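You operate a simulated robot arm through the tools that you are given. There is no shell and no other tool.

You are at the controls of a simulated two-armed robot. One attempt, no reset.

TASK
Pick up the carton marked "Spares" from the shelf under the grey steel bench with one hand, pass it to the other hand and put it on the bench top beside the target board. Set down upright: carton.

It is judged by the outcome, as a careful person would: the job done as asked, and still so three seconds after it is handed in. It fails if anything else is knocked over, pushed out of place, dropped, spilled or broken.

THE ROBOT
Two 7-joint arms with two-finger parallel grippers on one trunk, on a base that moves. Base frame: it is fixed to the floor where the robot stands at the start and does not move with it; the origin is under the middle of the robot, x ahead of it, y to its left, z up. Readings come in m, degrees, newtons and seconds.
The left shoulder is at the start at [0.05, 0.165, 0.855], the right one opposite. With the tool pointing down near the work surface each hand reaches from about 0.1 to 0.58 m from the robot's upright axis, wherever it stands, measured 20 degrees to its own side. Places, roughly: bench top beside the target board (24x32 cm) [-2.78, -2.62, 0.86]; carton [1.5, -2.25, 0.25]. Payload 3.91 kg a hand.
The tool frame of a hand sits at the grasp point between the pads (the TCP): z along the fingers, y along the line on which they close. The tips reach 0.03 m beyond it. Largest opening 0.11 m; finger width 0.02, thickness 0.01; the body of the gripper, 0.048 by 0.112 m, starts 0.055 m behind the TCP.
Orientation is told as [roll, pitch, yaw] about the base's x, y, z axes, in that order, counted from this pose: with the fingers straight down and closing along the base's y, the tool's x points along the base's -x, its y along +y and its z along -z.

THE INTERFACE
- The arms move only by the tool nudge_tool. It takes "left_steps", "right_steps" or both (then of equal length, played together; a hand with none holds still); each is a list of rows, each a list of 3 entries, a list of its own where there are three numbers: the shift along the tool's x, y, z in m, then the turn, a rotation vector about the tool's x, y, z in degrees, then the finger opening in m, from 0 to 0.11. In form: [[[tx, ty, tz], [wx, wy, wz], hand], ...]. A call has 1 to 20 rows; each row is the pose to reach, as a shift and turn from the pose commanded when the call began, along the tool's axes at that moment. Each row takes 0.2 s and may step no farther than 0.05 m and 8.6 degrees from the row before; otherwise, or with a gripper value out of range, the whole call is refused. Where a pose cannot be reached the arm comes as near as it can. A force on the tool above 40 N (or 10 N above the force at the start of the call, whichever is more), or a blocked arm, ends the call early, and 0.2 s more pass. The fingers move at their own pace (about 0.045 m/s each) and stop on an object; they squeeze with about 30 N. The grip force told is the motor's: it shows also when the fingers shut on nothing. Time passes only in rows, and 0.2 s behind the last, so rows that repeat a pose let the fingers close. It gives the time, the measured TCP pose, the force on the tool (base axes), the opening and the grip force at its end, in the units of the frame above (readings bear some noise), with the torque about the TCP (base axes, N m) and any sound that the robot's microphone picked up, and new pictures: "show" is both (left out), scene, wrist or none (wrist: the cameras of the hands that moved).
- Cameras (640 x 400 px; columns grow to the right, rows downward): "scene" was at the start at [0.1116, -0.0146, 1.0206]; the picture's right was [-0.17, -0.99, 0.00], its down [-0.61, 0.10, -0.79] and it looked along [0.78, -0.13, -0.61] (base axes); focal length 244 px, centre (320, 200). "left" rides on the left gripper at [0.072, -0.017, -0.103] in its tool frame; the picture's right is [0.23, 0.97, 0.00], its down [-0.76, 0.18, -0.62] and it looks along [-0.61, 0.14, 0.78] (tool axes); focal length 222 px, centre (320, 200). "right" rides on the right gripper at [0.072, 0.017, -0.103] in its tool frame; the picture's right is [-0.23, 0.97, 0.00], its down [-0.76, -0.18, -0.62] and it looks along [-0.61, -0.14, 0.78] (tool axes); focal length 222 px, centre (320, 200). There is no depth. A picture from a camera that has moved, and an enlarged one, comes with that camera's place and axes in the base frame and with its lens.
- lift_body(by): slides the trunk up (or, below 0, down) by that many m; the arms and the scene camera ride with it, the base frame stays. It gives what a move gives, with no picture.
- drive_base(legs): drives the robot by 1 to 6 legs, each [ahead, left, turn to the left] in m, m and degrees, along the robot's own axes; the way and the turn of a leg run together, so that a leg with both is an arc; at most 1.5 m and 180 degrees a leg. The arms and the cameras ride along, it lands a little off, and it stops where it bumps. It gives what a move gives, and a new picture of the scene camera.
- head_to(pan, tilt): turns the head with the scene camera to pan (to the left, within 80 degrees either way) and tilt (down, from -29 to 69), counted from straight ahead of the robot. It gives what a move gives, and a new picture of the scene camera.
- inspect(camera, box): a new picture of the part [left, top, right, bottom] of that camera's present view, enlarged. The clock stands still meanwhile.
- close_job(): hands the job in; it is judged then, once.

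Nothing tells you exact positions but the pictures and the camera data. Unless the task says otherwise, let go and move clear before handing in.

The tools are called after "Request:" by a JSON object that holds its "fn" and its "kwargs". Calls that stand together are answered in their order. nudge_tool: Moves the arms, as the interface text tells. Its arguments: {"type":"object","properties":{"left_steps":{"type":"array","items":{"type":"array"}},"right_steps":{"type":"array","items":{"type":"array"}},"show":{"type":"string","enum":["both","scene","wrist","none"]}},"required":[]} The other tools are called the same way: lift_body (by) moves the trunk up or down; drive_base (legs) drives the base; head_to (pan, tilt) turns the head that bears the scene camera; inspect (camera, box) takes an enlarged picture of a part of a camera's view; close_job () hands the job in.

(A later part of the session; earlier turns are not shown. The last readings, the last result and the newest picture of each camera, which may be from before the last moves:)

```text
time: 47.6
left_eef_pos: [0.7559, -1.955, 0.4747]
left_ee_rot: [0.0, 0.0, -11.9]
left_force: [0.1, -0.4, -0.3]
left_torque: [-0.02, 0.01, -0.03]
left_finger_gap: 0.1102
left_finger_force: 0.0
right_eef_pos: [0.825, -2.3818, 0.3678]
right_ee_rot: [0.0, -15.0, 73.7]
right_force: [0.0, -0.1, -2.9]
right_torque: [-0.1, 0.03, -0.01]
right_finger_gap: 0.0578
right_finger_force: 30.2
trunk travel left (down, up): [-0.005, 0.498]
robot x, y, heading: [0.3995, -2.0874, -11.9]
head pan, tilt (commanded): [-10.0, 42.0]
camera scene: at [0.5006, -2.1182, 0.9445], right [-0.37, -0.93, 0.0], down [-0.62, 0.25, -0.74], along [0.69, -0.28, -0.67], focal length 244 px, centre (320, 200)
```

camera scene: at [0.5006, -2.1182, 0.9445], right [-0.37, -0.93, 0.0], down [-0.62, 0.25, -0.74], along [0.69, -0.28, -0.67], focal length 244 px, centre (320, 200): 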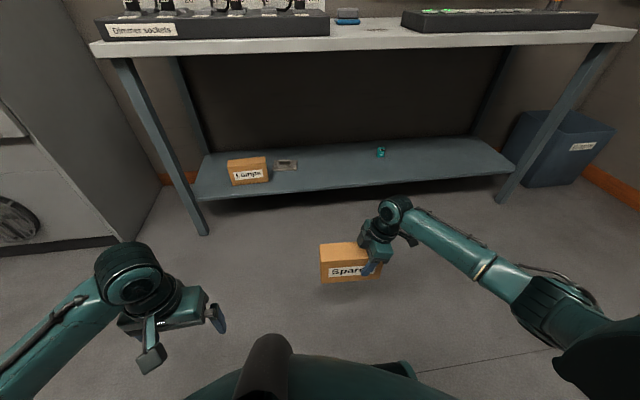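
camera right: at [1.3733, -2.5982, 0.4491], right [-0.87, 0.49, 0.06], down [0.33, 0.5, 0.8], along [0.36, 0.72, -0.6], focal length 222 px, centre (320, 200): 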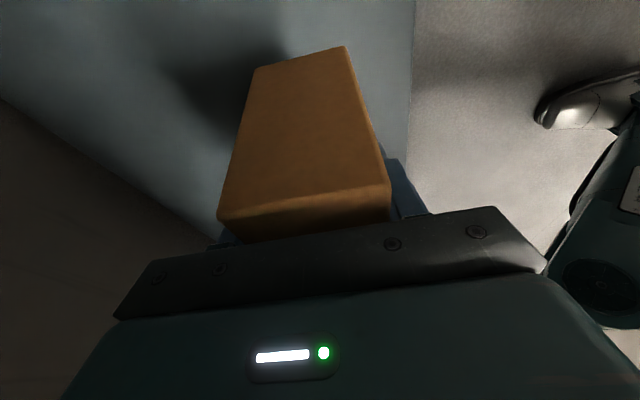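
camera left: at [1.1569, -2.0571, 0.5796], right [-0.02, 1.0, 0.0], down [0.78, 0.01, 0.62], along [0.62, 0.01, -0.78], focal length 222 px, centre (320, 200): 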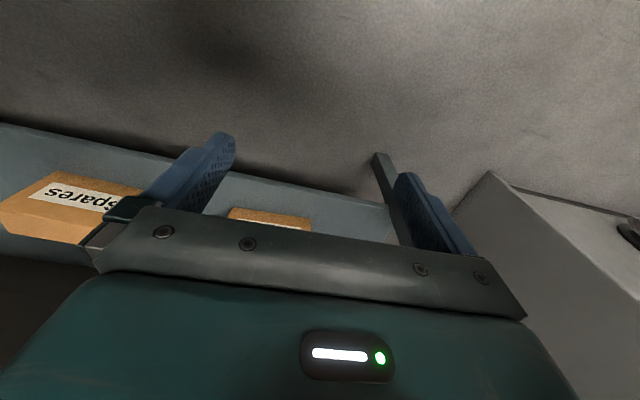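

The other items on the shelf are undisturbed. Now I prepare the handover in free space: first the left hand moves out, up and turns so its fingers will close front-to-back like the right hand's.

Request:
{"fn": "nudge_tool", "kwargs": {"left_steps": [[[-0.007, 0.01, -0.01], [0, 0, 8.2], 0.11], [[-0.014, 0.02, -0.02], [0, 0, 16.4], 0.11], [[-0.021, 0.03, -0.03], [0, 0, 24.6], 0.11], [[-0.028, 0.04, -0.04], [0, 0, 32.8], 0.11], [[-0.035, 0.05, -0.05], [0, 0, 41], 0.11], [[-0.042, 0.06, -0.06], [0, 0, 49.2], 0.11], [[-0.05, 0.07, -0.07], [0, 0, 57.4], 0.11], [[-0.057, 0.08, -0.08], [0, 0, 65.6], 0.11], [[-0.064, 0.09, -0.09], [0, 0, 73.8], 0.11], [[-0.072, 0.1, -0.1], [0, 0, 82], 0.11], [[-0.08, 0.1, -0.1], [0, 0, 90], 0.11], [[-0.08, 0.1, -0.1], [0, 0, 90], 0.11]], "show": "scene"}}

Request:
{"fn": "nudge_tool", "kwargs": {"right_steps": [[[-0.0276, 0.0148, -0.0073], [-0.19, 0, -0.71], 0.0], [[-0.0552, 0.0296, -0.0145], [-0.38, 0, -1.42], 0.0], [[-0.0828, 0.0444, -0.0218], [-0.57, 0, -2.13], 0.0], [[-0.1104, 0.0591, -0.0291], [-0.76, 0, -2.83], 0.0], [[-0.138, 0.0739, -0.0363], [-0.95, 0, -3.54], 0.0], [[-0.1656, 0.0887, -0.0436], [-1.14, 0, -4.25], 0.0], [[-0.1656, 0.0887, -0.0436], [-1.14, 0, -4.25], 0.0]], "show": "both"}}

```text
time: 50.2
left_eef_pos: [0.8537, -1.8737, 0.5758]
left_ee_rot: [0.0, 0.0, -102.1]
left_force: [0.2, -0.3, -0.3]
left_torque: [0.04, 0.01, 0.0]
left_finger_gap: 0.1101
left_finger_force: 0.1
right_eef_pos: [0.8251, -2.3818, 0.3668]
right_ee_rot: [0.0, -15.0, 73.6]
right_force: [0.3, 0.5, -2.2]
right_torque: [-0.14, 0.06, -0.01]
right_finger_gap: 0.0582
right_finger_force: 30.4
trunk travel left (down, up): [-0.005, 0.498]
robot x, y, heading: [0.3956, -2.0781, -12.0]
head pan, tilt (commanded): [-10.0, 42.0]
camera scene: at [0.5006, -2.1181, 0.9445], right [-0.37, -0.93, 0.0], down [-0.62, 0.25, -0.74], along [0.69, -0.28, -0.67], focal length 244 px, centre (320, 200)
```

scene: 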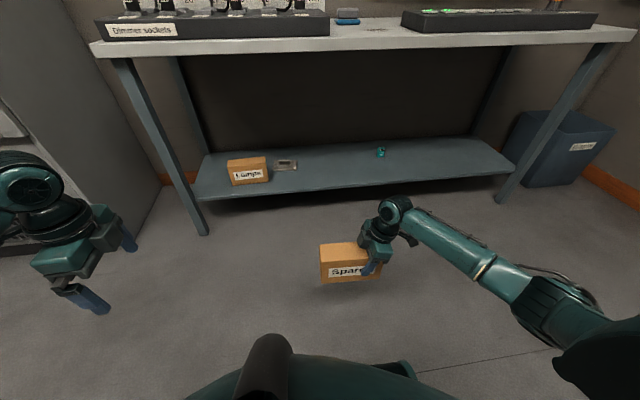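

```text
time: 51.8
left_eef_pos: [0.8544, -1.8742, 0.5753]
left_ee_rot: [0.0, -0.1, -102.0]
left_force: [0.2, 0.2, 0.6]
left_torque: [0.03, -0.01, 0.0]
left_finger_gap: 0.1101
left_finger_force: 0.0
right_eef_pos: [0.782, -2.2138, 0.4522]
right_ee_rot: [0.0, -14.8, 78.1]
right_force: [-0.4, 0.0, -2.4]
right_torque: [-0.12, 0.0, 0.01]
right_finger_gap: 0.0579
right_finger_force: 29.5
trunk travel left (down, up): [-0.005, 0.498]
robot x, y, heading: [0.3971, -2.0833, -12.0]
head pan, tilt (commanded): [-10.0, 42.0]
camera scene: at [0.5006, -2.1181, 0.9445], right [-0.37, -0.93, 0.0], down [-0.62, 0.25, -0.74], along [0.69, -0.28, -0.67], focal length 244 px, centre (320, 200)
camera right: at [0.7434, -2.3038, 0.5322], right [-0.91, 0.42, 0.06], down [0.29, 0.53, 0.8], along [0.3, 0.74, -0.6], focal length 222 px, centre (320, 200)
```

scene: 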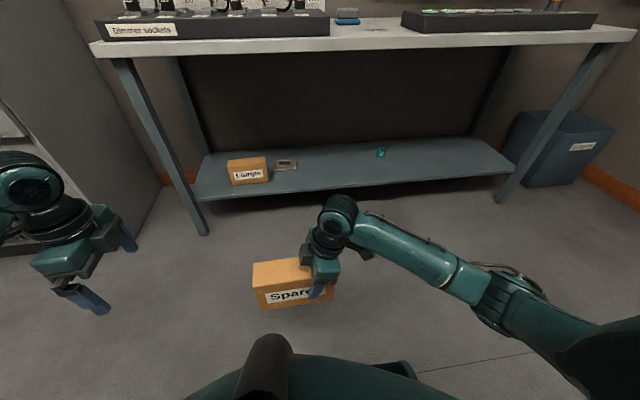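
right: 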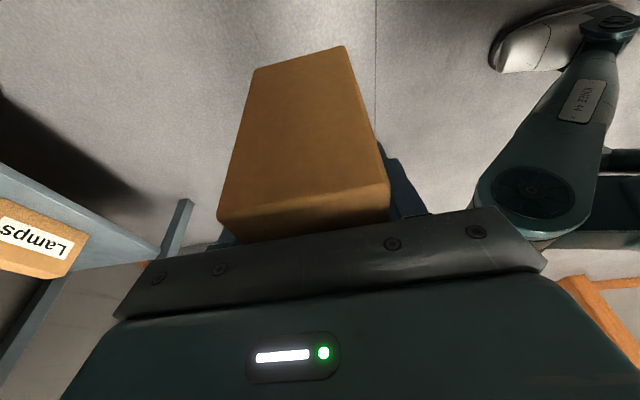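

The carton hangs level and centred in front. Next I bring the left hand to a pre-grasp point up and left of the carton, leaning 40° outward so the two wrists stay apart.

Request:
{"fn": "nudge_tool", "kwargs": {"left_steps": [[[-0.034, 0, 0.0047], [0, -8, 0], 0.11], [[-0.068, 0, 0.0095], [0, -16, 0], 0.11], [[-0.102, 0, 0.0142], [0, -24, 0], 0.11], [[-0.136, 0, 0.019], [0, -32, 0], 0.11], [[-0.1697, 0, 0.0237], [0, -40, 0], 0.11], [[-0.1697, 0, 0.0237], [0, -40, 0], 0.11]], "show": "both"}}

Request:
{"fn": "head_to", "kwargs": {"pan": 0, "tilt": 48}}

```text
time: 53.2
left_eef_pos: [0.8185, -2.0385, 0.552]
left_ee_rot: [0.0, -40.3, -102.1]
left_force: [-0.8, 1.1, -0.8]
left_torque: [-0.02, 0.01, 0.01]
left_finger_gap: 0.1098
left_finger_force: 0.1
right_eef_pos: [0.7811, -2.2125, 0.4517]
right_ee_rot: [0.0, -15.0, 78.0]
right_force: [-0.1, -1.1, -3.1]
right_torque: [-0.1, -0.01, -0.01]
right_finger_gap: 0.0578
right_finger_force: 29.6
trunk travel left (down, up): [-0.005, 0.498]
robot x, y, heading: [0.3987, -2.0822, -12.1]
head pan, tilt (commanded): [-10.0, 42.0]
camera scene: at [0.5006, -2.1181, 0.9445], right [-0.37, -0.93, 0.0], down [-0.62, 0.25, -0.74], along [0.69, -0.28, -0.67], focal length 244 px, centre (320, 200)
camera left: at [0.8293, -1.915, 0.5851], right [0.99, -0.03, -0.15], down [0.14, -0.21, 0.97], along [-0.06, -0.98, -0.21], focal length 222 px, centre (320, 200)
```

scene: 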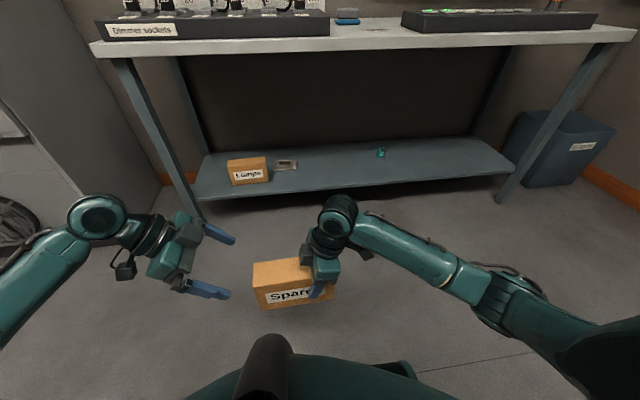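
left: 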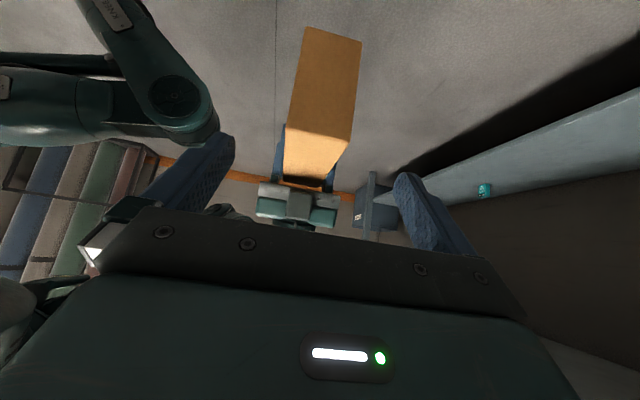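

```text
time: 54.0
left_eef_pos: [0.8193, -2.0399, 0.5523]
left_ee_rot: [0.0, -40.0, -102.1]
left_force: [0.0, -0.3, -0.6]
left_torque: [-0.02, 0.0, 0.03]
left_finger_gap: 0.1099
left_finger_force: 0.0
right_eef_pos: [0.7815, -2.2126, 0.4505]
right_ee_rot: [0.1, -15.1, 78.1]
right_force: [0.3, -0.5, -3.4]
right_torque: [-0.1, 0.05, -0.01]
right_finger_gap: 0.058
right_finger_force: 30.1
trunk travel left (down, up): [-0.005, 0.498]
robot x, y, heading: [0.3972, -2.0817, -12.0]
head pan, tilt (commanded): [0.0, 48.0]
camera scene: at [0.5001, -2.1032, 0.936], right [-0.21, -0.98, 0.0], down [-0.73, 0.16, -0.67], along [0.65, -0.14, -0.74], focal length 244 px, centre (320, 200)
```

scene: 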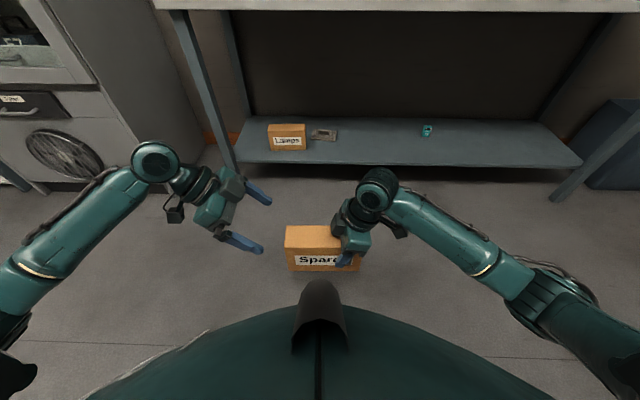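

Request:
{"fn": "inspect", "kwargs": {"camera": "scene", "box": [180, 150, 420, 300]}}

Request:
{"fn": "inspect", "kwargs": {"camera": "left", "box": [220, 0, 420, 250]}}

```text
2.67 times, centred on (300, 225) of scene
camera zoom: at [0.5001, -2.1032, 0.936], right [-0.21, -0.98, 0.0], down [-0.73, 0.16, -0.67], along [0.65, -0.14, -0.74], focal length 652 px, centre (373, 133)
```

zoom: 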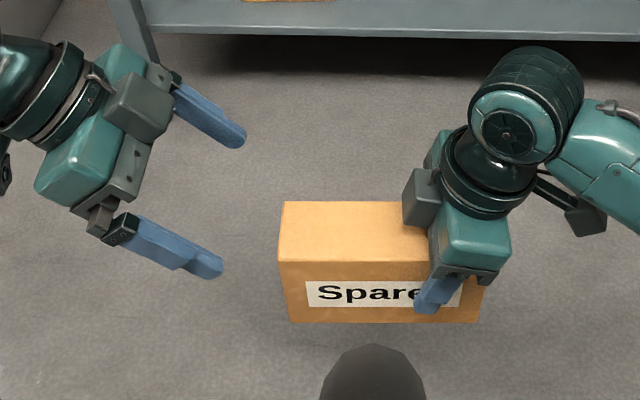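

```text
1.60 times, centred on (320, 125) of left
camera zoom: at [0.8293, -1.9147, 0.5852], right [0.99, -0.03, -0.15], down [0.14, -0.21, 0.97], along [-0.06, -0.98, -0.21], focal length 355 px, centre (320, 320)
```

zoom: 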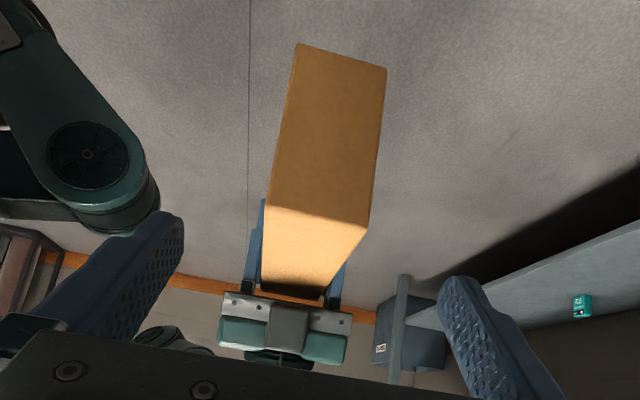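

The carton's centre is about 3.6 cm left of the right grip point, and the left hand is in line with it. I advance the left hand along its fingers to the carton's left half, fingers open.

Request:
{"fn": "nudge_tool", "kwargs": {"left_steps": [[[-0.003, 0, 0.025], [0, 0, 0], 0.11], [[-0.0066, -0.001, 0.05], [0, 0, 0], 0.11], [[-0.0066, -0.001, 0.075], [0, 0, 0], 0.11], [[-0.0066, -0.001, 0.095], [0, 0, 0], 0.11], [[-0.0066, -0.001, 0.095], [0, 0, 0], 0.11]], "show": "both"}}

Request:
{"fn": "inspect", "kwargs": {"camera": "scene", "box": [200, 150, 420, 300]}}

```text
time: 55.1
left_eef_pos: [0.8027, -2.1038, 0.4825]
left_ee_rot: [0.1, -40.1, -102.0]
left_force: [-0.2, 0.3, 0.2]
left_torque: [0.02, -0.01, -0.01]
left_finger_gap: 0.1099
left_finger_force: 0.0
right_eef_pos: [0.7812, -2.2132, 0.4514]
right_ee_rot: [-0.1, -15.0, 78.0]
right_force: [-0.1, -0.2, -2.9]
right_torque: [-0.1, 0.03, 0.02]
right_finger_gap: 0.0581
right_finger_force: 29.8
trunk travel left (down, up): [-0.005, 0.498]
robot x, y, heading: [0.3955, -2.0813, -11.9]
head pan, tilt (commanded): [0.0, 48.0]
camera scene: at [0.5001, -2.1032, 0.936], right [-0.21, -0.98, 0.0], down [-0.73, 0.15, -0.67], along [0.65, -0.14, -0.74], focal length 244 px, centre (320, 200)
camera left: at [0.8129, -1.9799, 0.5166], right [0.99, -0.03, -0.15], down [0.14, -0.21, 0.97], along [-0.06, -0.98, -0.21], focal length 222 px, centre (320, 200)
```

scene: 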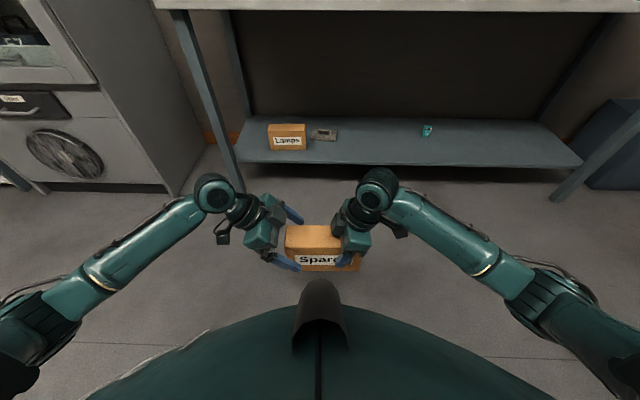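
left: 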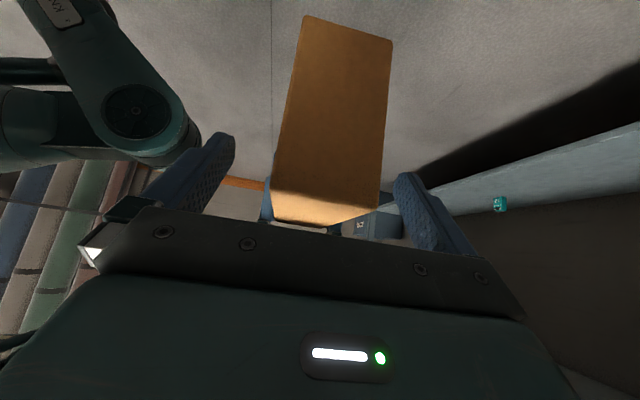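

```text
2.67 times, centred on (310, 225) of scene
camera zoom: at [0.5001, -2.1032, 0.936], right [-0.21, -0.98, 0.0], down [-0.73, 0.15, -0.67], along [0.65, -0.14, -0.74], focal length 652 px, centre (347, 133)
```

zoom: 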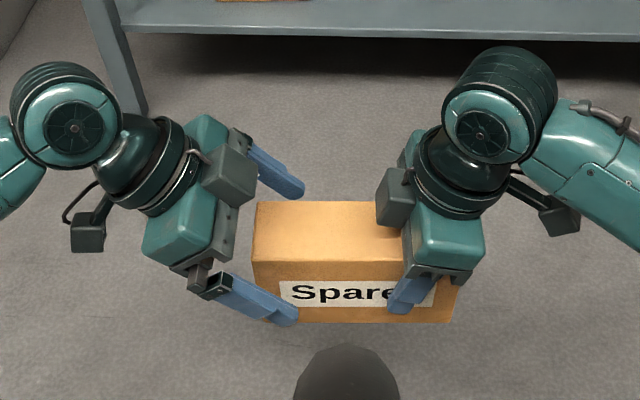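

Clearance is good on both sides. I advance the last 3.7 cm and then close the left hand.

Request:
{"fn": "nudge_tool", "kwargs": {"left_steps": [[[0, 0, 0.012], [0, 0, 0], 0.11], [[0, 0, 0.024], [0, 0, 0], 0.11], [[0, 0, 0.037], [0, 0, 0], 0.11], [[0, 0, 0.037], [0, 0, 0], 0.11]], "show": "both"}}

Request:
{"fn": "inspect", "kwargs": {"camera": "scene", "box": [200, 150, 420, 300]}}

```text
time: 56.1
left_eef_pos: [0.7986, -2.1264, 0.454]
left_ee_rot: [0.0, -40.1, -101.9]
left_force: [-0.3, 0.3, 0.2]
left_torque: [0.0, -0.01, 0.04]
left_finger_gap: 0.1099
left_finger_force: 0.1
right_eef_pos: [0.7815, -2.2131, 0.4513]
right_ee_rot: [-0.1, -15.0, 78.1]
right_force: [-0.5, -0.1, -2.5]
right_torque: [-0.1, 0.06, 0.0]
right_finger_gap: 0.058
right_finger_force: 30.1
trunk travel left (down, up): [-0.005, 0.498]
robot x, y, heading: [0.3972, -2.0795, -12.2]
head pan, tilt (commanded): [0.0, 48.0]
camera scene: at [0.5001, -2.1032, 0.936], right [-0.21, -0.98, 0.0], down [-0.73, 0.15, -0.67], along [0.65, -0.14, -0.74], focal length 244 px, centre (320, 200)
camera left: at [0.8082, -2.0022, 0.4887], right [0.99, -0.03, -0.15], down [0.14, -0.22, 0.97], along [-0.06, -0.98, -0.21], focal length 222 px, centre (320, 200)
```

scene: 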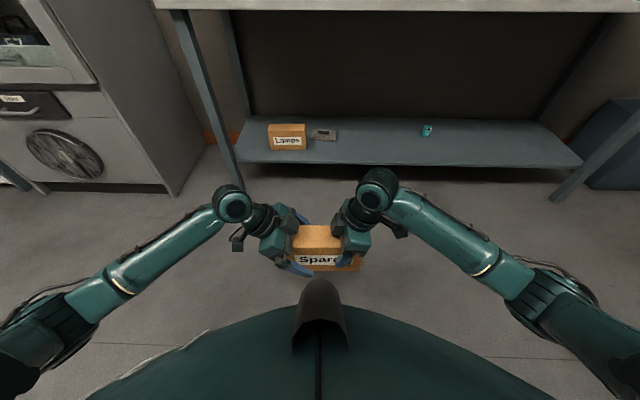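
left: 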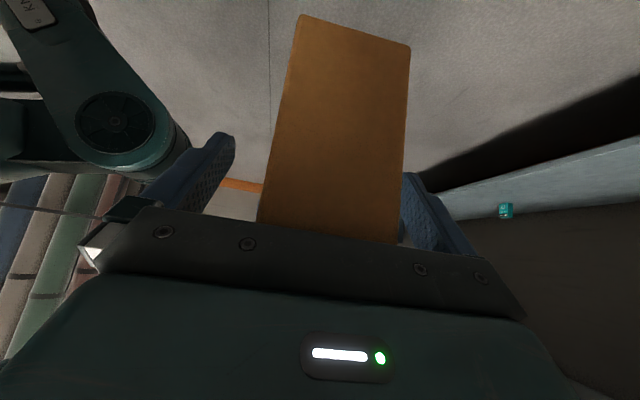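

```text
2.67 times, centred on (310, 225) of scene
camera zoom: at [0.5001, -2.1032, 0.936], right [-0.21, -0.98, 0.0], down [-0.73, 0.15, -0.67], along [0.65, -0.14, -0.74], focal length 652 px, centre (347, 133)
```

zoom: 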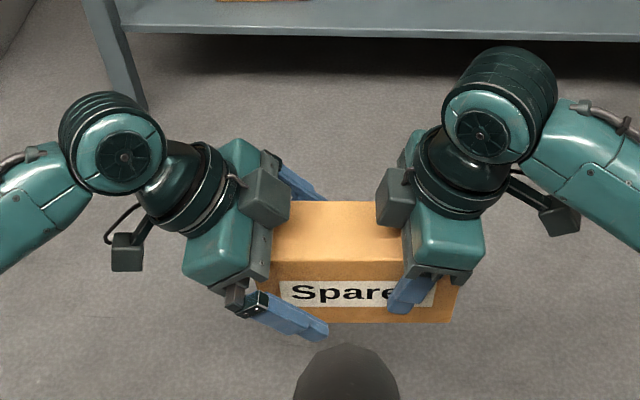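

Both grippers are aligned. I close the left hand while the right keeps hold.

Request:
{"fn": "nudge_tool", "kwargs": {"left_steps": [[[0, 0, 0], [0, 0, 0], 0.08], [[0, 0, 0], [0, 0, 0], 0.06], [[0, 0, 0], [0, 0, 0], 0.04], [[0, 0, 0], [0, 0, 0], 0.02], [[0, 0, 0], [0, 0, 0], 0.0], [[0, 0, 0], [0, 0, 0], 0.0]], "show": "both"}}

```text
time: 57.5
left_eef_pos: [0.799, -2.1265, 0.4553]
left_ee_rot: [0.1, -40.1, -102.0]
left_force: [7.4, -0.8, -0.3]
left_torque: [0.04, 0.39, 0.05]
left_finger_gap: 0.058
left_finger_force: 29.9
right_eef_pos: [0.7814, -2.2126, 0.4506]
right_ee_rot: [0.1, -15.1, 78.2]
right_force: [-8.0, 1.5, -1.4]
right_torque: [-0.02, -0.37, 0.62]
right_finger_gap: 0.0579
right_finger_force: 29.8
trunk travel left (down, up): [-0.005, 0.498]
robot x, y, heading: [0.3998, -2.0795, -11.6]
head pan, tilt (commanded): [0.0, 48.0]
camera scene: at [0.5001, -2.1032, 0.936], right [-0.21, -0.98, 0.0], down [-0.73, 0.15, -0.67], along [0.65, -0.14, -0.74], focal length 244 px, centre (320, 200)
camera left: at [0.8086, -2.0018, 0.489], right [0.99, -0.03, -0.14], down [0.13, -0.22, 0.97], along [-0.06, -0.98, -0.21], focal length 222 px, centre (320, 200)
```

scene: 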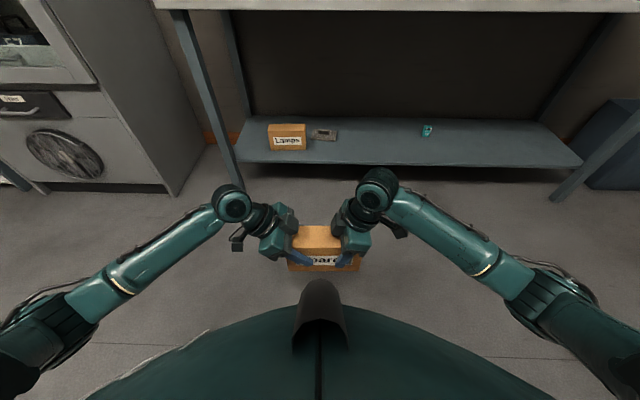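
left: 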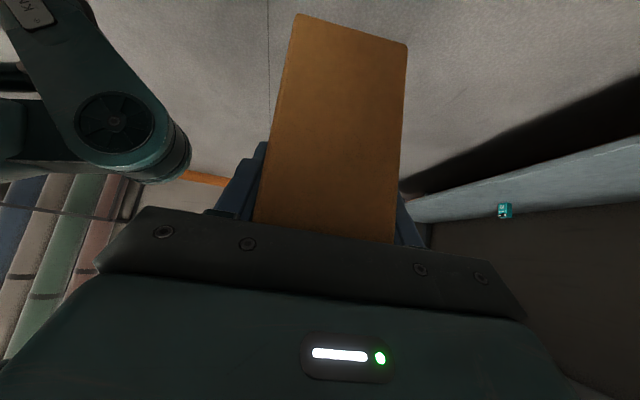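

Both hands hold the carton. I open the right hand.

Request:
{"fn": "nudge_tool", "kwargs": {"right_steps": [[[0, 0, 0], [0, 0, 0], 0.07], [[0, 0, 0], [0, 0, 0], 0.09], [[0, 0, 0], [0, 0, 0], 0.11], [[0, 0, 0], [0, 0, 0], 0.11], [[0, 0, 0], [0, 0, 0], 0.11]], "show": "scene"}}

Request:
{"fn": "inspect", "kwargs": {"camera": "scene", "box": [200, 150, 420, 300]}}

```text
time: 58.8
left_eef_pos: [0.7979, -2.126, 0.4556]
left_ee_rot: [0.0, -40.1, -102.2]
left_force: [-0.3, -0.7, 0.7]
left_torque: [0.17, -0.02, 0.02]
left_finger_gap: 0.0577
left_finger_force: 30.0
right_eef_pos: [0.7812, -2.2147, 0.4504]
right_ee_rot: [0.0, -14.9, 78.0]
right_force: [-0.2, 0.5, -0.4]
right_torque: [-0.01, 0.0, 0.03]
right_finger_gap: 0.11
right_finger_force: 0.0
trunk travel left (down, up): [-0.005, 0.498]
robot x, y, heading: [0.3973, -2.0848, -12.0]
head pan, tilt (commanded): [0.0, 48.0]
camera scene: at [0.5001, -2.1032, 0.936], right [-0.21, -0.98, 0.0], down [-0.73, 0.15, -0.67], along [0.65, -0.14, -0.74], focal length 244 px, centre (320, 200)
```

scene: 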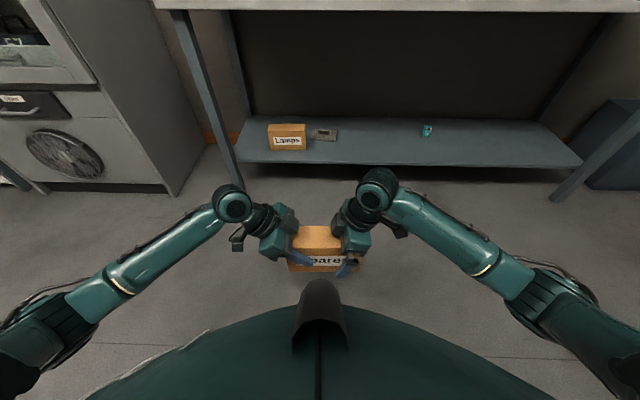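

```text
2.67 times, centred on (310, 225) of scene
camera zoom: at [0.5001, -2.1032, 0.936], right [-0.21, -0.98, 0.0], down [-0.73, 0.15, -0.67], along [0.65, -0.14, -0.74], focal length 652 px, centre (347, 133)
```

zoom: 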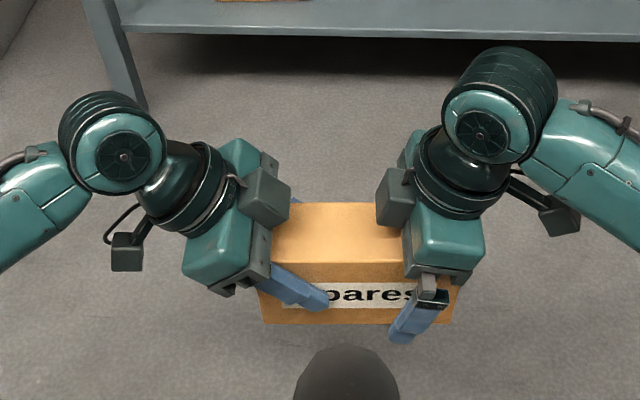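

The left hand holds alone now. I withdraw the right hand along its fingers, up and to the right.

Request:
{"fn": "nudge_tool", "kwargs": {"right_steps": [[[0, 0, -0.02], [0, 0, 0], 0.11], [[0, 0, -0.05], [0, 0, 0], 0.11], [[0, 0, -0.08], [0, 0, 0], 0.11], [[0.02, 0, -0.11], [0, 0, 0], 0.11], [[0.06, 0, -0.12], [0, 0, 0], 0.11], [[0.1, 0, -0.12], [0, 0, 0], 0.11], [[0.1, 0, -0.12], [0, 0, 0], 0.11]], "show": "both"}}

Request:
{"fn": "inspect", "kwargs": {"camera": "scene", "box": [200, 150, 420, 300]}}

```text
time: 60.4
left_eef_pos: [0.7984, -2.1259, 0.4534]
left_ee_rot: [0.0, -40.0, -102.1]
left_force: [0.5, 0.4, -0.1]
left_torque: [0.12, -0.01, -0.02]
left_finger_gap: 0.0576
left_finger_force: 30.2
right_eef_pos: [0.7553, -2.3406, 0.545]
right_ee_rot: [0.0, -15.0, 78.0]
right_force: [-0.5, -0.5, -0.1]
right_torque: [0.0, 0.0, 0.02]
right_finger_gap: 0.1099
right_finger_force: 0.0
trunk travel left (down, up): [-0.005, 0.498]
robot x, y, heading: [0.3996, -2.0818, -12.0]
head pan, tilt (commanded): [0.0, 48.0]
camera scene: at [0.5001, -2.1031, 0.936], right [-0.21, -0.98, 0.0], down [-0.73, 0.15, -0.67], along [0.65, -0.14, -0.74], focal length 244 px, centre (320, 200)
camera right: at [0.7171, -2.4312, 0.625], right [-0.91, 0.42, 0.06], down [0.29, 0.53, 0.8], along [0.3, 0.74, -0.6], focal length 222 px, centre (320, 200)
```

scene: 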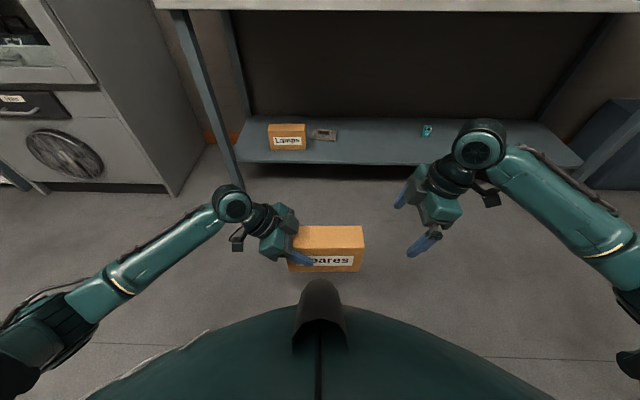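
right: 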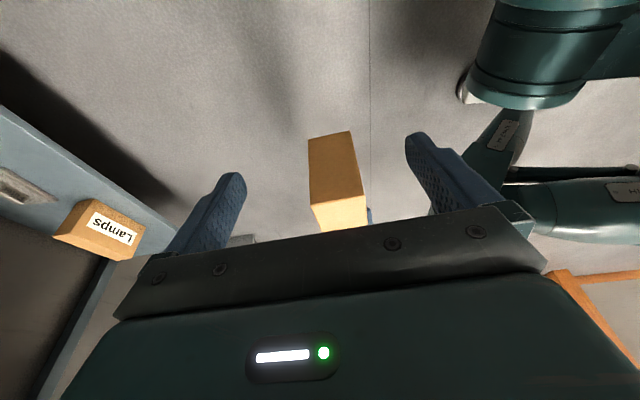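

```text
2.67 times, centred on (310, 225) of scene
camera zoom: at [0.5001, -2.1031, 0.936], right [-0.21, -0.98, 0.0], down [-0.73, 0.15, -0.67], along [0.65, -0.14, -0.74], focal length 652 px, centre (347, 133)
```

zoom: 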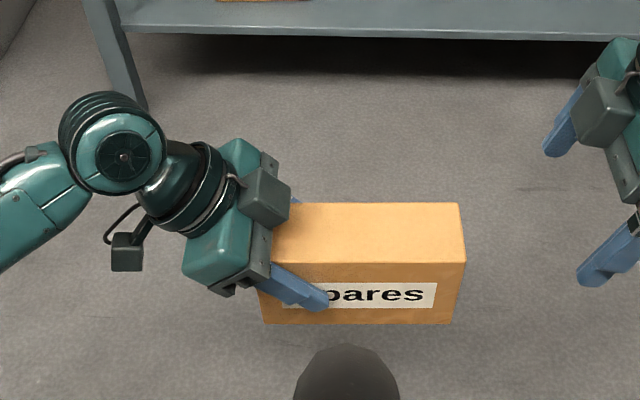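

The handover worked and the carton is level in the left hand. Now I turn the robot around in place to look towards the target board at about [-2.78, -2.62].

Request:
{"fn": "drive_base", "kwargs": {"legs": [[-0.2, 0, 0], [0, 0, -84], [0, 0, -84]]}}

Request:
{"fn": "head_to", "kwargs": {"pan": 0, "tilt": 15}}

```text
time: 69.2
left_eef_pos: [-0.2046, -2.0714, 0.4557]
left_ee_rot: [0.0, -40.0, 89.2]
left_force: [-0.1, 0.5, 0.4]
left_torque: [-0.14, -0.01, 0.02]
left_finger_gap: 0.0581
left_finger_force: 30.0
right_eef_pos: [-0.203, -1.8535, 0.5442]
right_ee_rot: [0.0, -15.0, -90.7]
right_force: [-0.7, -0.2, -0.8]
right_torque: [0.02, 0.04, -0.02]
right_finger_gap: 0.1099
right_finger_force: 0.1
trunk travel left (down, up): [-0.005, 0.498]
robot x, y, heading: [0.1987, -2.0378, 179.2]
head pan, tilt (commanded): [0.0, 48.0]
camera scene: at [0.0874, -2.0371, 0.936], right [0.01, 1.0, 0.0], down [0.74, -0.01, -0.67], along [-0.67, 0.01, -0.74], focal length 244 px, centre (320, 200)
```

scene: 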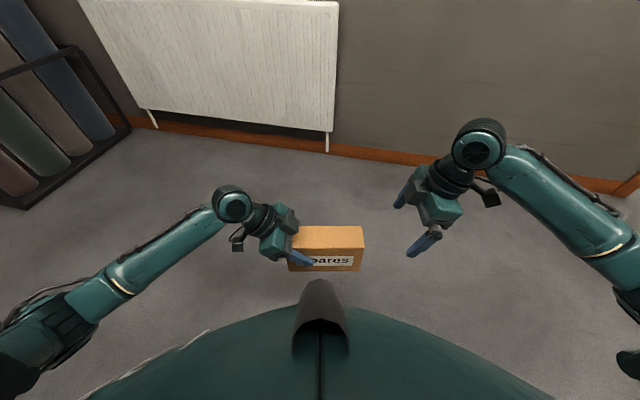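

```text
time: 70.2
left_eef_pos: [-0.2037, -2.0712, 0.455]
left_ee_rot: [0.0, -39.9, 89.1]
left_force: [-0.3, -0.4, -0.3]
left_torque: [-0.11, 0.03, -0.01]
left_finger_gap: 0.0581
left_finger_force: 30.2
right_eef_pos: [-0.2021, -1.8525, 0.5445]
right_ee_rot: [0.0, -14.9, -90.8]
right_force: [0.0, 0.0, -0.6]
right_torque: [0.02, 0.02, 0.04]
right_finger_gap: 0.11
right_finger_force: 0.0
trunk travel left (down, up): [-0.005, 0.498]
robot x, y, heading: [0.2002, -2.0372, 179.1]
head pan, tilt (commanded): [0.0, 15.0]
camera scene: at [0.0728, -2.0369, 0.9869], right [0.01, 1.0, 0.0], down [0.26, 0.0, -0.97], along [-0.97, 0.01, -0.26], focal length 244 px, centre (320, 200)
```

scene: 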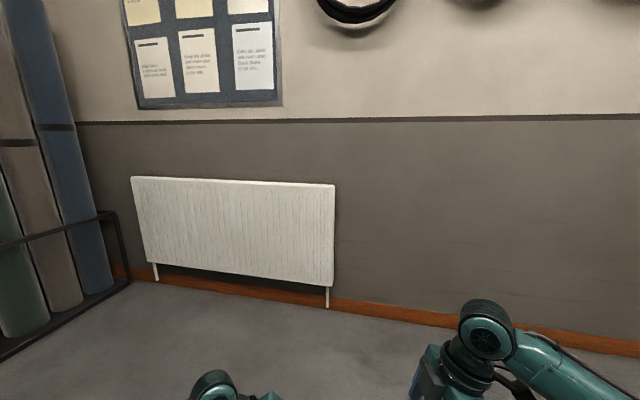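

There is a wall ahead with a radiator, so the target bench must lie beyond a doorway. I look around with the head.

Request:
{"fn": "head_to", "kwargs": {"pan": 70, "tilt": 12}}

Request:
{"fn": "head_to", "kwargs": {"pan": -70, "tilt": 12}}

```text
time: 71.6
left_eef_pos: [-0.2042, -2.0714, 0.4548]
left_ee_rot: [0.0, -40.0, 89.1]
left_force: [0.2, 0.0, 0.3]
left_torque: [-0.17, 0.01, 0.02]
left_finger_gap: 0.0581
left_finger_force: 30.1
right_eef_pos: [-0.2031, -1.853, 0.5441]
right_ee_rot: [-0.1, -15.1, -90.7]
right_force: [0.2, -0.3, 0.5]
right_torque: [-0.01, 0.0, -0.01]
right_finger_gap: 0.11
right_finger_force: 0.0
trunk travel left (down, up): [-0.005, 0.498]
robot x, y, heading: [0.1996, -2.0359, 179.5]
head pan, tilt (commanded): [70.0, 12.0]
camera scene: at [0.133, -2.1254, 0.9919], right [-0.93, 0.36, 0.0], down [0.07, 0.19, -0.98], along [-0.35, -0.91, -0.21], focal length 244 px, centre (320, 200)
```

scene: 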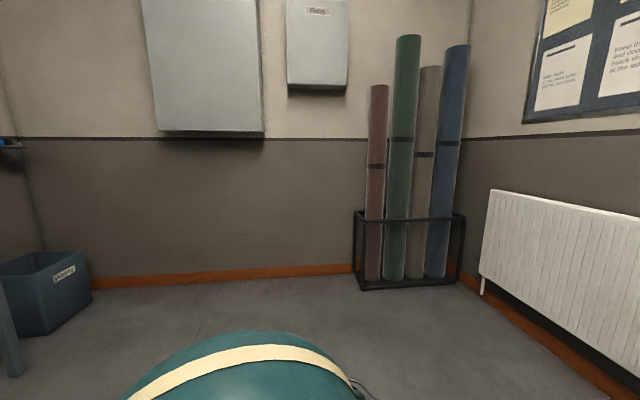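

```text
time: 73.8
left_eef_pos: [-0.2029, -2.0711, 0.4559]
left_ee_rot: [0.0, -40.0, 89.0]
left_force: [-0.1, -0.5, -0.4]
left_torque: [-0.17, 0.01, 0.03]
left_finger_gap: 0.0578
left_finger_force: 29.5
right_eef_pos: [-0.2028, -1.8523, 0.5439]
right_ee_rot: [-0.1, -14.9, -90.7]
right_force: [0.2, -0.3, -0.3]
right_torque: [0.02, -0.01, 0.0]
right_finger_gap: 0.11
right_finger_force: 0.0
trunk travel left (down, up): [-0.005, 0.498]
robot x, y, heading: [0.1983, -2.036, 179.4]
head pan, tilt (commanded): [-70.0, 12.0]
camera scene: at [0.1356, -1.9502, 0.9919], right [0.94, 0.33, 0.0], down [0.07, -0.2, -0.98], along [-0.32, 0.92, -0.21], focal length 244 px, centre (320, 200)
```

scene: 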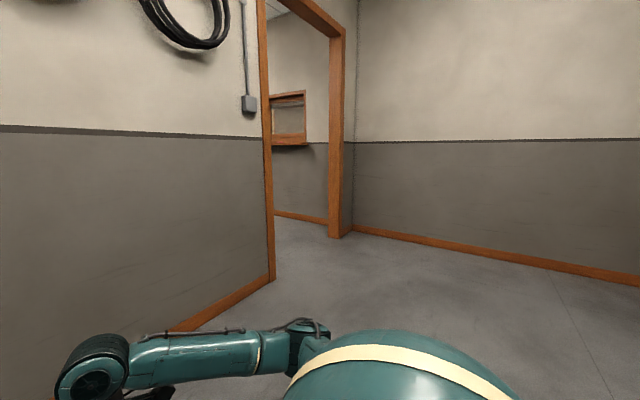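

A doorway is in that wall, further along to my right, at roughly [-0.7, 0.07] and about 1 m wide. I'll strafe to stand in front of it and look at it squarely.

Request:
{"fn": "drive_base", "kwargs": {"legs": [[-0.1, -1.0, 0], [0, -0.92, 0], [0, 0, -11.5]]}}

Request:
{"fn": "head_to", "kwargs": {"pan": 0, "tilt": 15}}

```text
time: 91.8
left_eef_pos: [-0.0882, -0.0518, 0.4555]
left_ee_rot: [0.0, -40.0, 77.9]
left_force: [0.2, 0.5, 0.2]
left_torque: [-0.11, 0.02, 0.03]
left_finger_gap: 0.0577
left_finger_force: 29.7
right_eef_pos: [-0.0447, 0.1609, 0.5447]
right_ee_rot: [0.0, -15.0, -101.9]
right_force: [1.1, 0.6, 0.6]
right_torque: [-0.02, -0.01, 0.03]
right_finger_gap: 0.1099
right_finger_force: 0.2
trunk travel left (down, up): [-0.005, 0.498]
robot x, y, heading: [0.3109, -0.1007, 167.9]
head pan, tilt (commanded): [-70.0, 12.0]
camera scene: at [0.2683, -0.0007, 0.9919], right [0.99, 0.14, 0.0], down [0.03, -0.21, -0.98], along [-0.14, 0.97, -0.21], focal length 244 px, centre (320, 200)
```

scene: 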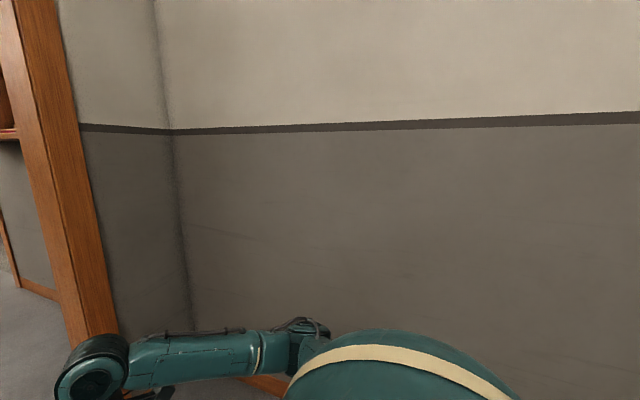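

```text
time: 93.2
left_eef_pos: [-0.0886, -0.0521, 0.4549]
left_ee_rot: [0.0, -40.0, 77.9]
left_force: [-0.8, 0.0, 1.1]
left_torque: [-0.14, 0.07, -0.01]
left_finger_gap: 0.0579
left_finger_force: 29.8
right_eef_pos: [-0.0444, 0.1601, 0.5444]
right_ee_rot: [0.0, -15.0, -101.9]
right_force: [-0.4, -0.1, -0.4]
right_torque: [0.0, 0.0, -0.01]
right_finger_gap: 0.1103
right_finger_force: 0.1
trunk travel left (down, up): [-0.005, 0.498]
robot x, y, heading: [0.3101, -0.1004, 168.4]
head pan, tilt (commanded): [0.0, 15.0]
camera scene: at [0.1899, -0.0735, 0.987], right [0.21, 0.98, 0.0], down [0.25, -0.05, -0.97], along [-0.94, 0.2, -0.26], focal length 244 px, centre (320, 200)
```

scene: 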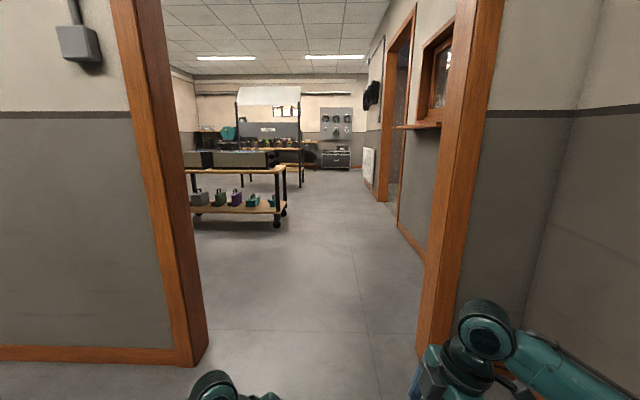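

The doorway is about 1.05 m wide, while my elbows stick out nearly half a metre each side. I'll raise the trunk and reach both arms forward and down so the elbows draw in before driving through.

Request:
{"fn": "lift_body", "kwargs": {"by": 0.25}}

Request:
{"fn": "nudge_tool", "kwargs": {"left_steps": [[[0.0161, 0.0167, 0.0192], [0, 0, 0], 0.0], [[0.0322, 0.0333, 0.0383], [0, 0, 0], 0.0], [[0.0483, 0.05, 0.0575], [0, 0, 0], 0.0], [[0.0643, 0.0667, 0.0767], [0, 0, 0], 0.0], [[0.0804, 0.0833, 0.0958], [0, 0, 0], 0.0], [[0.0965, 0.1, 0.115], [0, 0, 0], 0.0], [[0.0965, 0.1, 0.115], [0, 0, 0], 0.0]], "right_steps": [[[0.0086, -0.02, 0.0322], [0, 0, 0], 0.11], [[0.0173, -0.04, 0.0644], [0, 0, 0], 0.11], [[0.0259, -0.06, 0.0966], [0, 0, 0], 0.11], [[0.0345, -0.08, 0.1288], [0, 0, 0], 0.11], [[0.0432, -0.1, 0.161], [0, 0, 0], 0.11], [[0.0518, -0.12, 0.1932], [0, 0, 0], 0.11], [[0.0518, -0.12, 0.1932], [0, 0, 0], 0.11]], "show": "none"}}

Request:
{"fn": "head_to", "kwargs": {"pan": 0, "tilt": 40}}

```text
time: 95.8
left_eef_pos: [-0.0877, -0.0541, 0.7053]
left_ee_rot: [0.0, -40.0, 77.9]
left_force: [-0.3, 0.5, -3.0]
left_torque: [-0.17, -0.01, 0.0]
left_finger_gap: 0.0581
left_finger_force: 30.1
right_eef_pos: [-0.0446, 0.1605, 0.7941]
right_ee_rot: [0.0, -15.0, -102.0]
right_force: [-0.4, -0.4, -0.7]
right_torque: [0.01, -0.03, 0.02]
right_finger_gap: 0.1098
right_finger_force: 0.0
trunk travel left (down, up): [-0.255, 0.248]
robot x, y, heading: [0.3142, -0.0957, 167.6]
head pan, tilt (commanded): [0.0, 15.0]
```

```text
time: 97.4
left_eef_pos: [-0.1867, -0.0323, 0.5549]
left_ee_rot: [0.1, -40.0, 77.9]
left_force: [0.8, -0.4, -3.1]
left_torque: [-0.17, -0.01, -0.03]
left_finger_gap: 0.058
left_finger_force: 29.9
right_eef_pos: [-0.1633, 0.1851, 0.5946]
right_ee_rot: [0.0, -15.1, -101.9]
right_force: [-0.6, 0.7, -0.3]
right_torque: [0.01, -0.01, -0.03]
right_finger_gap: 0.1099
right_finger_force: 0.0
trunk travel left (down, up): [-0.255, 0.248]
robot x, y, heading: [0.3135, -0.0978, 167.9]
head pan, tilt (commanded): [0.0, 15.0]
```

```text
time: 98.3
left_eef_pos: [-0.1873, -0.0326, 0.5556]
left_ee_rot: [0.0, -39.9, 78.0]
left_force: [0.9, -0.7, -3.0]
left_torque: [-0.19, 0.04, 0.01]
left_finger_gap: 0.0578
left_finger_force: 29.9
right_eef_pos: [-0.1631, 0.1845, 0.5942]
right_ee_rot: [0.0, -15.0, -101.9]
right_force: [-0.2, 0.9, -0.9]
right_torque: [0.02, -0.02, -0.03]
right_finger_gap: 0.11
right_finger_force: 0.1
trunk travel left (down, up): [-0.255, 0.248]
robot x, y, heading: [0.3114, -0.103, 167.8]
head pan, tilt (commanded): [0.0, 40.0]
camera scene: at [0.198, -0.0753, 1.1975], right [0.21, 0.98, 0.0], down [0.63, -0.13, -0.77], along [-0.75, 0.16, -0.64], focal length 244 px, centre (320, 200)
```

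scene: 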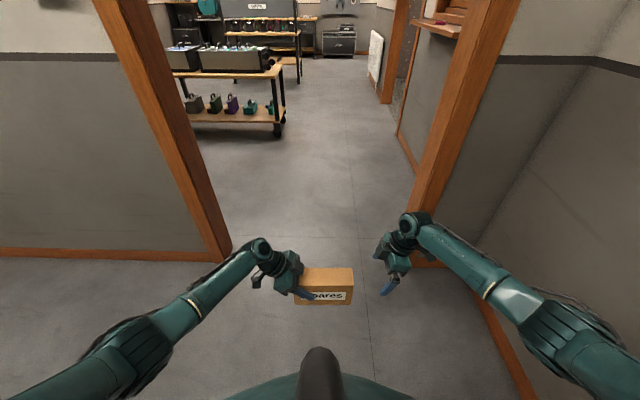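

The elbows are now within about 0.43 m of the middle and the doorway gives about 0.55 m each side, so I drive straight through.

Request:
{"fn": "drive_base", "kwargs": {"legs": [[0.8, 0, 0]]}}

```text
time: 102.6
left_eef_pos: [-0.964, 0.133, 0.556]
left_ee_rot: [0.1, -40.0, 77.9]
left_force: [-0.5, 0.3, -2.5]
left_torque: [-0.13, 0.02, 0.02]
left_finger_gap: 0.058
left_finger_force: 29.3
right_eef_pos: [-0.9385, 0.35, 0.5952]
right_ee_rot: [0.0, -15.0, -102.0]
right_force: [0.3, 0.0, -0.8]
right_torque: [-0.02, -0.01, 0.01]
right_finger_gap: 0.1103
right_finger_force: 0.0
trunk travel left (down, up): [-0.255, 0.248]
robot x, y, heading: [-0.4594, 0.0651, 168.1]
head pan, tilt (commanded): [0.0, 40.0]
camera scene: at [-0.5782, 0.09, 1.1975], right [0.21, 0.98, 0.0], down [0.63, -0.13, -0.77], along [-0.75, 0.16, -0.64], focal length 244 px, centre (320, 200)
```

scene: 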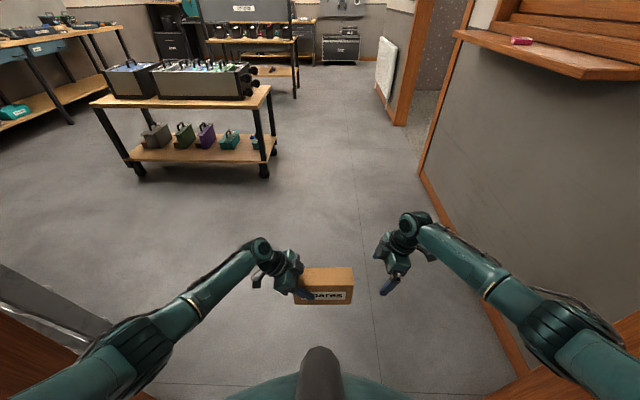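

I'm in the doorway; there is something grey just past the left jamb. I look left before going on.

Request:
{"fn": "head_to", "kwargs": {"pan": 60, "tilt": 30}}

```text
time: 103.9
left_eef_pos: [-0.9633, 0.1337, 0.5555]
left_ee_rot: [0.0, -40.0, 77.9]
left_force: [-0.5, -0.7, -2.0]
left_torque: [-0.12, 0.05, 0.02]
left_finger_gap: 0.0578
left_finger_force: 30.1
right_eef_pos: [-0.9377, 0.3503, 0.5939]
right_ee_rot: [0.0, -15.0, -101.8]
right_force: [-0.2, 0.2, -0.2]
right_torque: [-0.03, 0.01, -0.02]
right_finger_gap: 0.11
right_finger_force: 0.1
trunk travel left (down, up): [-0.255, 0.248]
robot x, y, heading: [-0.4658, 0.0657, 168.1]
head pan, tilt (commanded): [60.0, 30.0]
camera scene: at [-0.5557, 0.0052, 1.2128], right [-0.74, 0.67, 0.0], down [0.34, 0.37, -0.87], along [-0.58, -0.64, -0.5], focal length 244 px, centre (320, 200)
```

scene: 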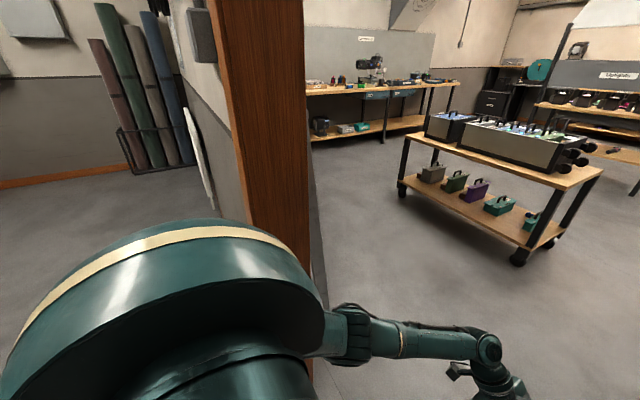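

Beyond the door the room opens to the left, with a bench against the far left wall and a cart in the middle. I move fully through the doorway and look again.

Request:
{"fn": "drive_base", "kwargs": {"legs": [[0.75, 0, 0]]}}

Request:
{"fn": "head_to", "kwargs": {"pan": 75, "tilt": 25}}

```text
time: 108.0
left_eef_pos: [-1.7072, 0.2905, 0.5567]
left_ee_rot: [0.0, -39.9, 78.0]
left_force: [0.2, -0.5, -2.9]
left_torque: [-0.12, 0.06, 0.01]
left_finger_gap: 0.058
left_finger_force: 30.0
right_eef_pos: [-1.6822, 0.5087, 0.5929]
right_ee_rot: [-0.1, -15.1, -101.8]
right_force: [0.1, -0.5, -0.5]
right_torque: [0.02, 0.04, 0.03]
right_finger_gap: 0.1102
right_finger_force: 0.1
trunk travel left (down, up): [-0.255, 0.248]
robot x, y, heading: [-1.204, 0.2221, 168.0]
head pan, tilt (commanded): [60.0, 30.0]
camera scene: at [-1.2988, 0.1629, 1.2128], right [-0.74, 0.67, 0.0], down [0.33, 0.37, -0.87], along [-0.58, -0.64, -0.5], focal length 244 px, centre (320, 200)
```

scene: 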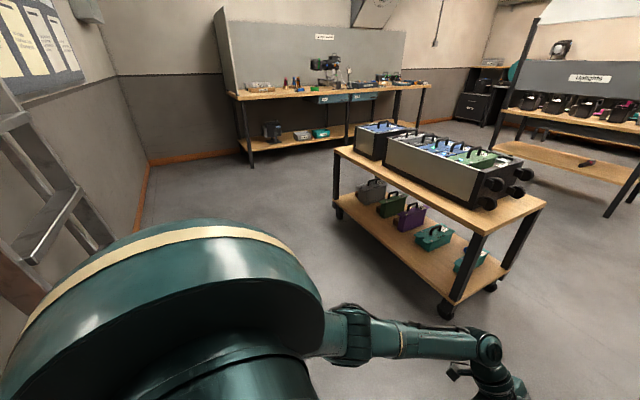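

```text
time: 108.8
left_eef_pos: [-1.7071, 0.2888, 0.5557]
left_ee_rot: [-0.1, -40.0, 78.0]
left_force: [0.9, 0.3, -3.1]
left_torque: [-0.14, 0.0, -0.02]
left_finger_gap: 0.058
left_finger_force: 30.1
right_eef_pos: [-1.6839, 0.5082, 0.5951]
right_ee_rot: [0.0, -15.0, -101.8]
right_force: [-0.6, -0.2, 0.4]
right_torque: [-0.02, -0.04, 0.02]
right_finger_gap: 0.11
right_finger_force: 0.0
trunk travel left (down, up): [-0.255, 0.248]
robot x, y, heading: [-1.2013, 0.2214, 168.2]
head pan, tilt (commanded): [75.0, 25.0]
camera scene: at [-1.2801, 0.148, 1.2208], right [-0.89, 0.45, 0.0], down [0.19, 0.38, -0.91], along [-0.41, -0.81, -0.42], focal length 244 px, centre (320, 200)
```

scene: 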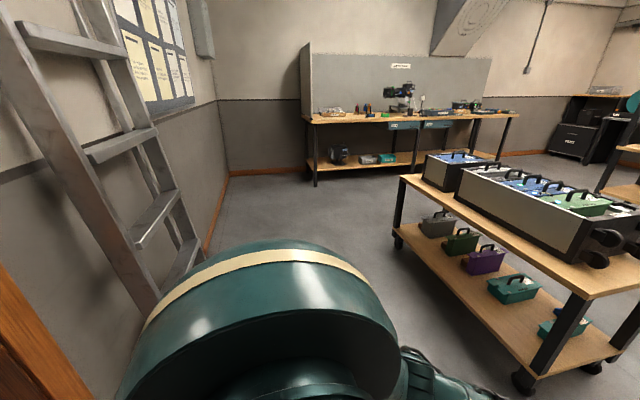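

Request:
{"fn": "inspect", "kwargs": {"camera": "scene", "box": [290, 50, 530, 200]}}

Request:
{"fn": "head_to", "kwargs": {"pan": 80, "tilt": 45}}

```text
2.67 times, centred on (410, 125) of scene
camera zoom: at [-1.2801, 0.148, 1.2208], right [-0.89, 0.45, 0.0], down [0.19, 0.38, -0.91], along [-0.41, -0.81, -0.42], focal length 652 px, centre (80, 400)
```

zoom: 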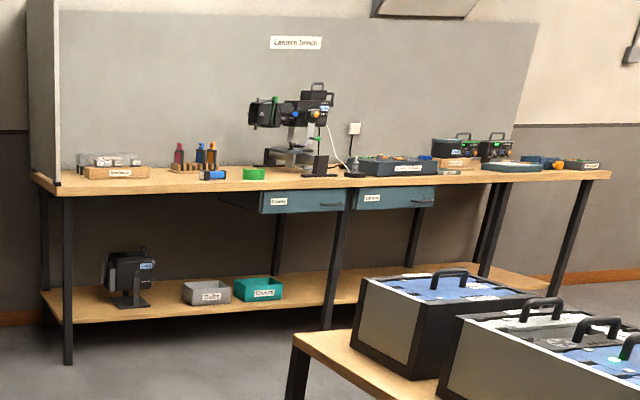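

```text
time: 109.6
left_eef_pos: [-1.7069, 0.2904, 0.5558]
left_ee_rot: [-0.1, -40.0, 78.0]
left_force: [0.5, 0.2, -2.7]
left_torque: [-0.16, 0.01, -0.01]
left_finger_gap: 0.0578
left_finger_force: 29.9
right_eef_pos: [-1.6834, 0.5075, 0.5938]
right_ee_rot: [0.1, -15.1, -101.8]
right_force: [0.5, -0.4, -0.1]
right_torque: [0.0, 0.01, -0.03]
right_finger_gap: 0.1099
right_finger_force: 0.1
trunk travel left (down, up): [-0.255, 0.248]
robot x, y, heading: [-1.2076, 0.2251, 168.2]
head pan, tilt (commanded): [80.0, 45.0]
camera scene: at [-1.2687, 0.1547, 1.1903], right [-0.93, 0.37, 0.0], down [0.26, 0.66, -0.71], along [-0.26, -0.66, -0.71], focal length 244 px, centre (320, 200)
```

scene: 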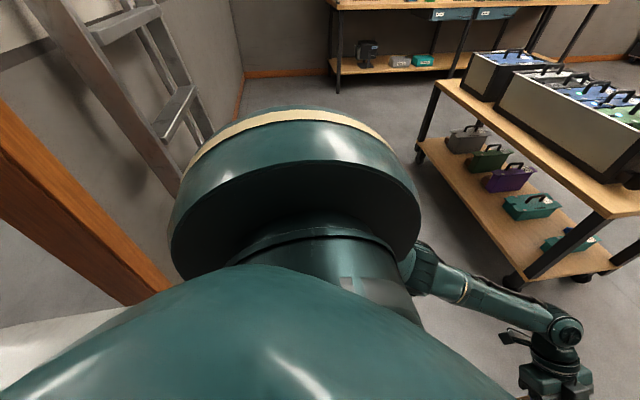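

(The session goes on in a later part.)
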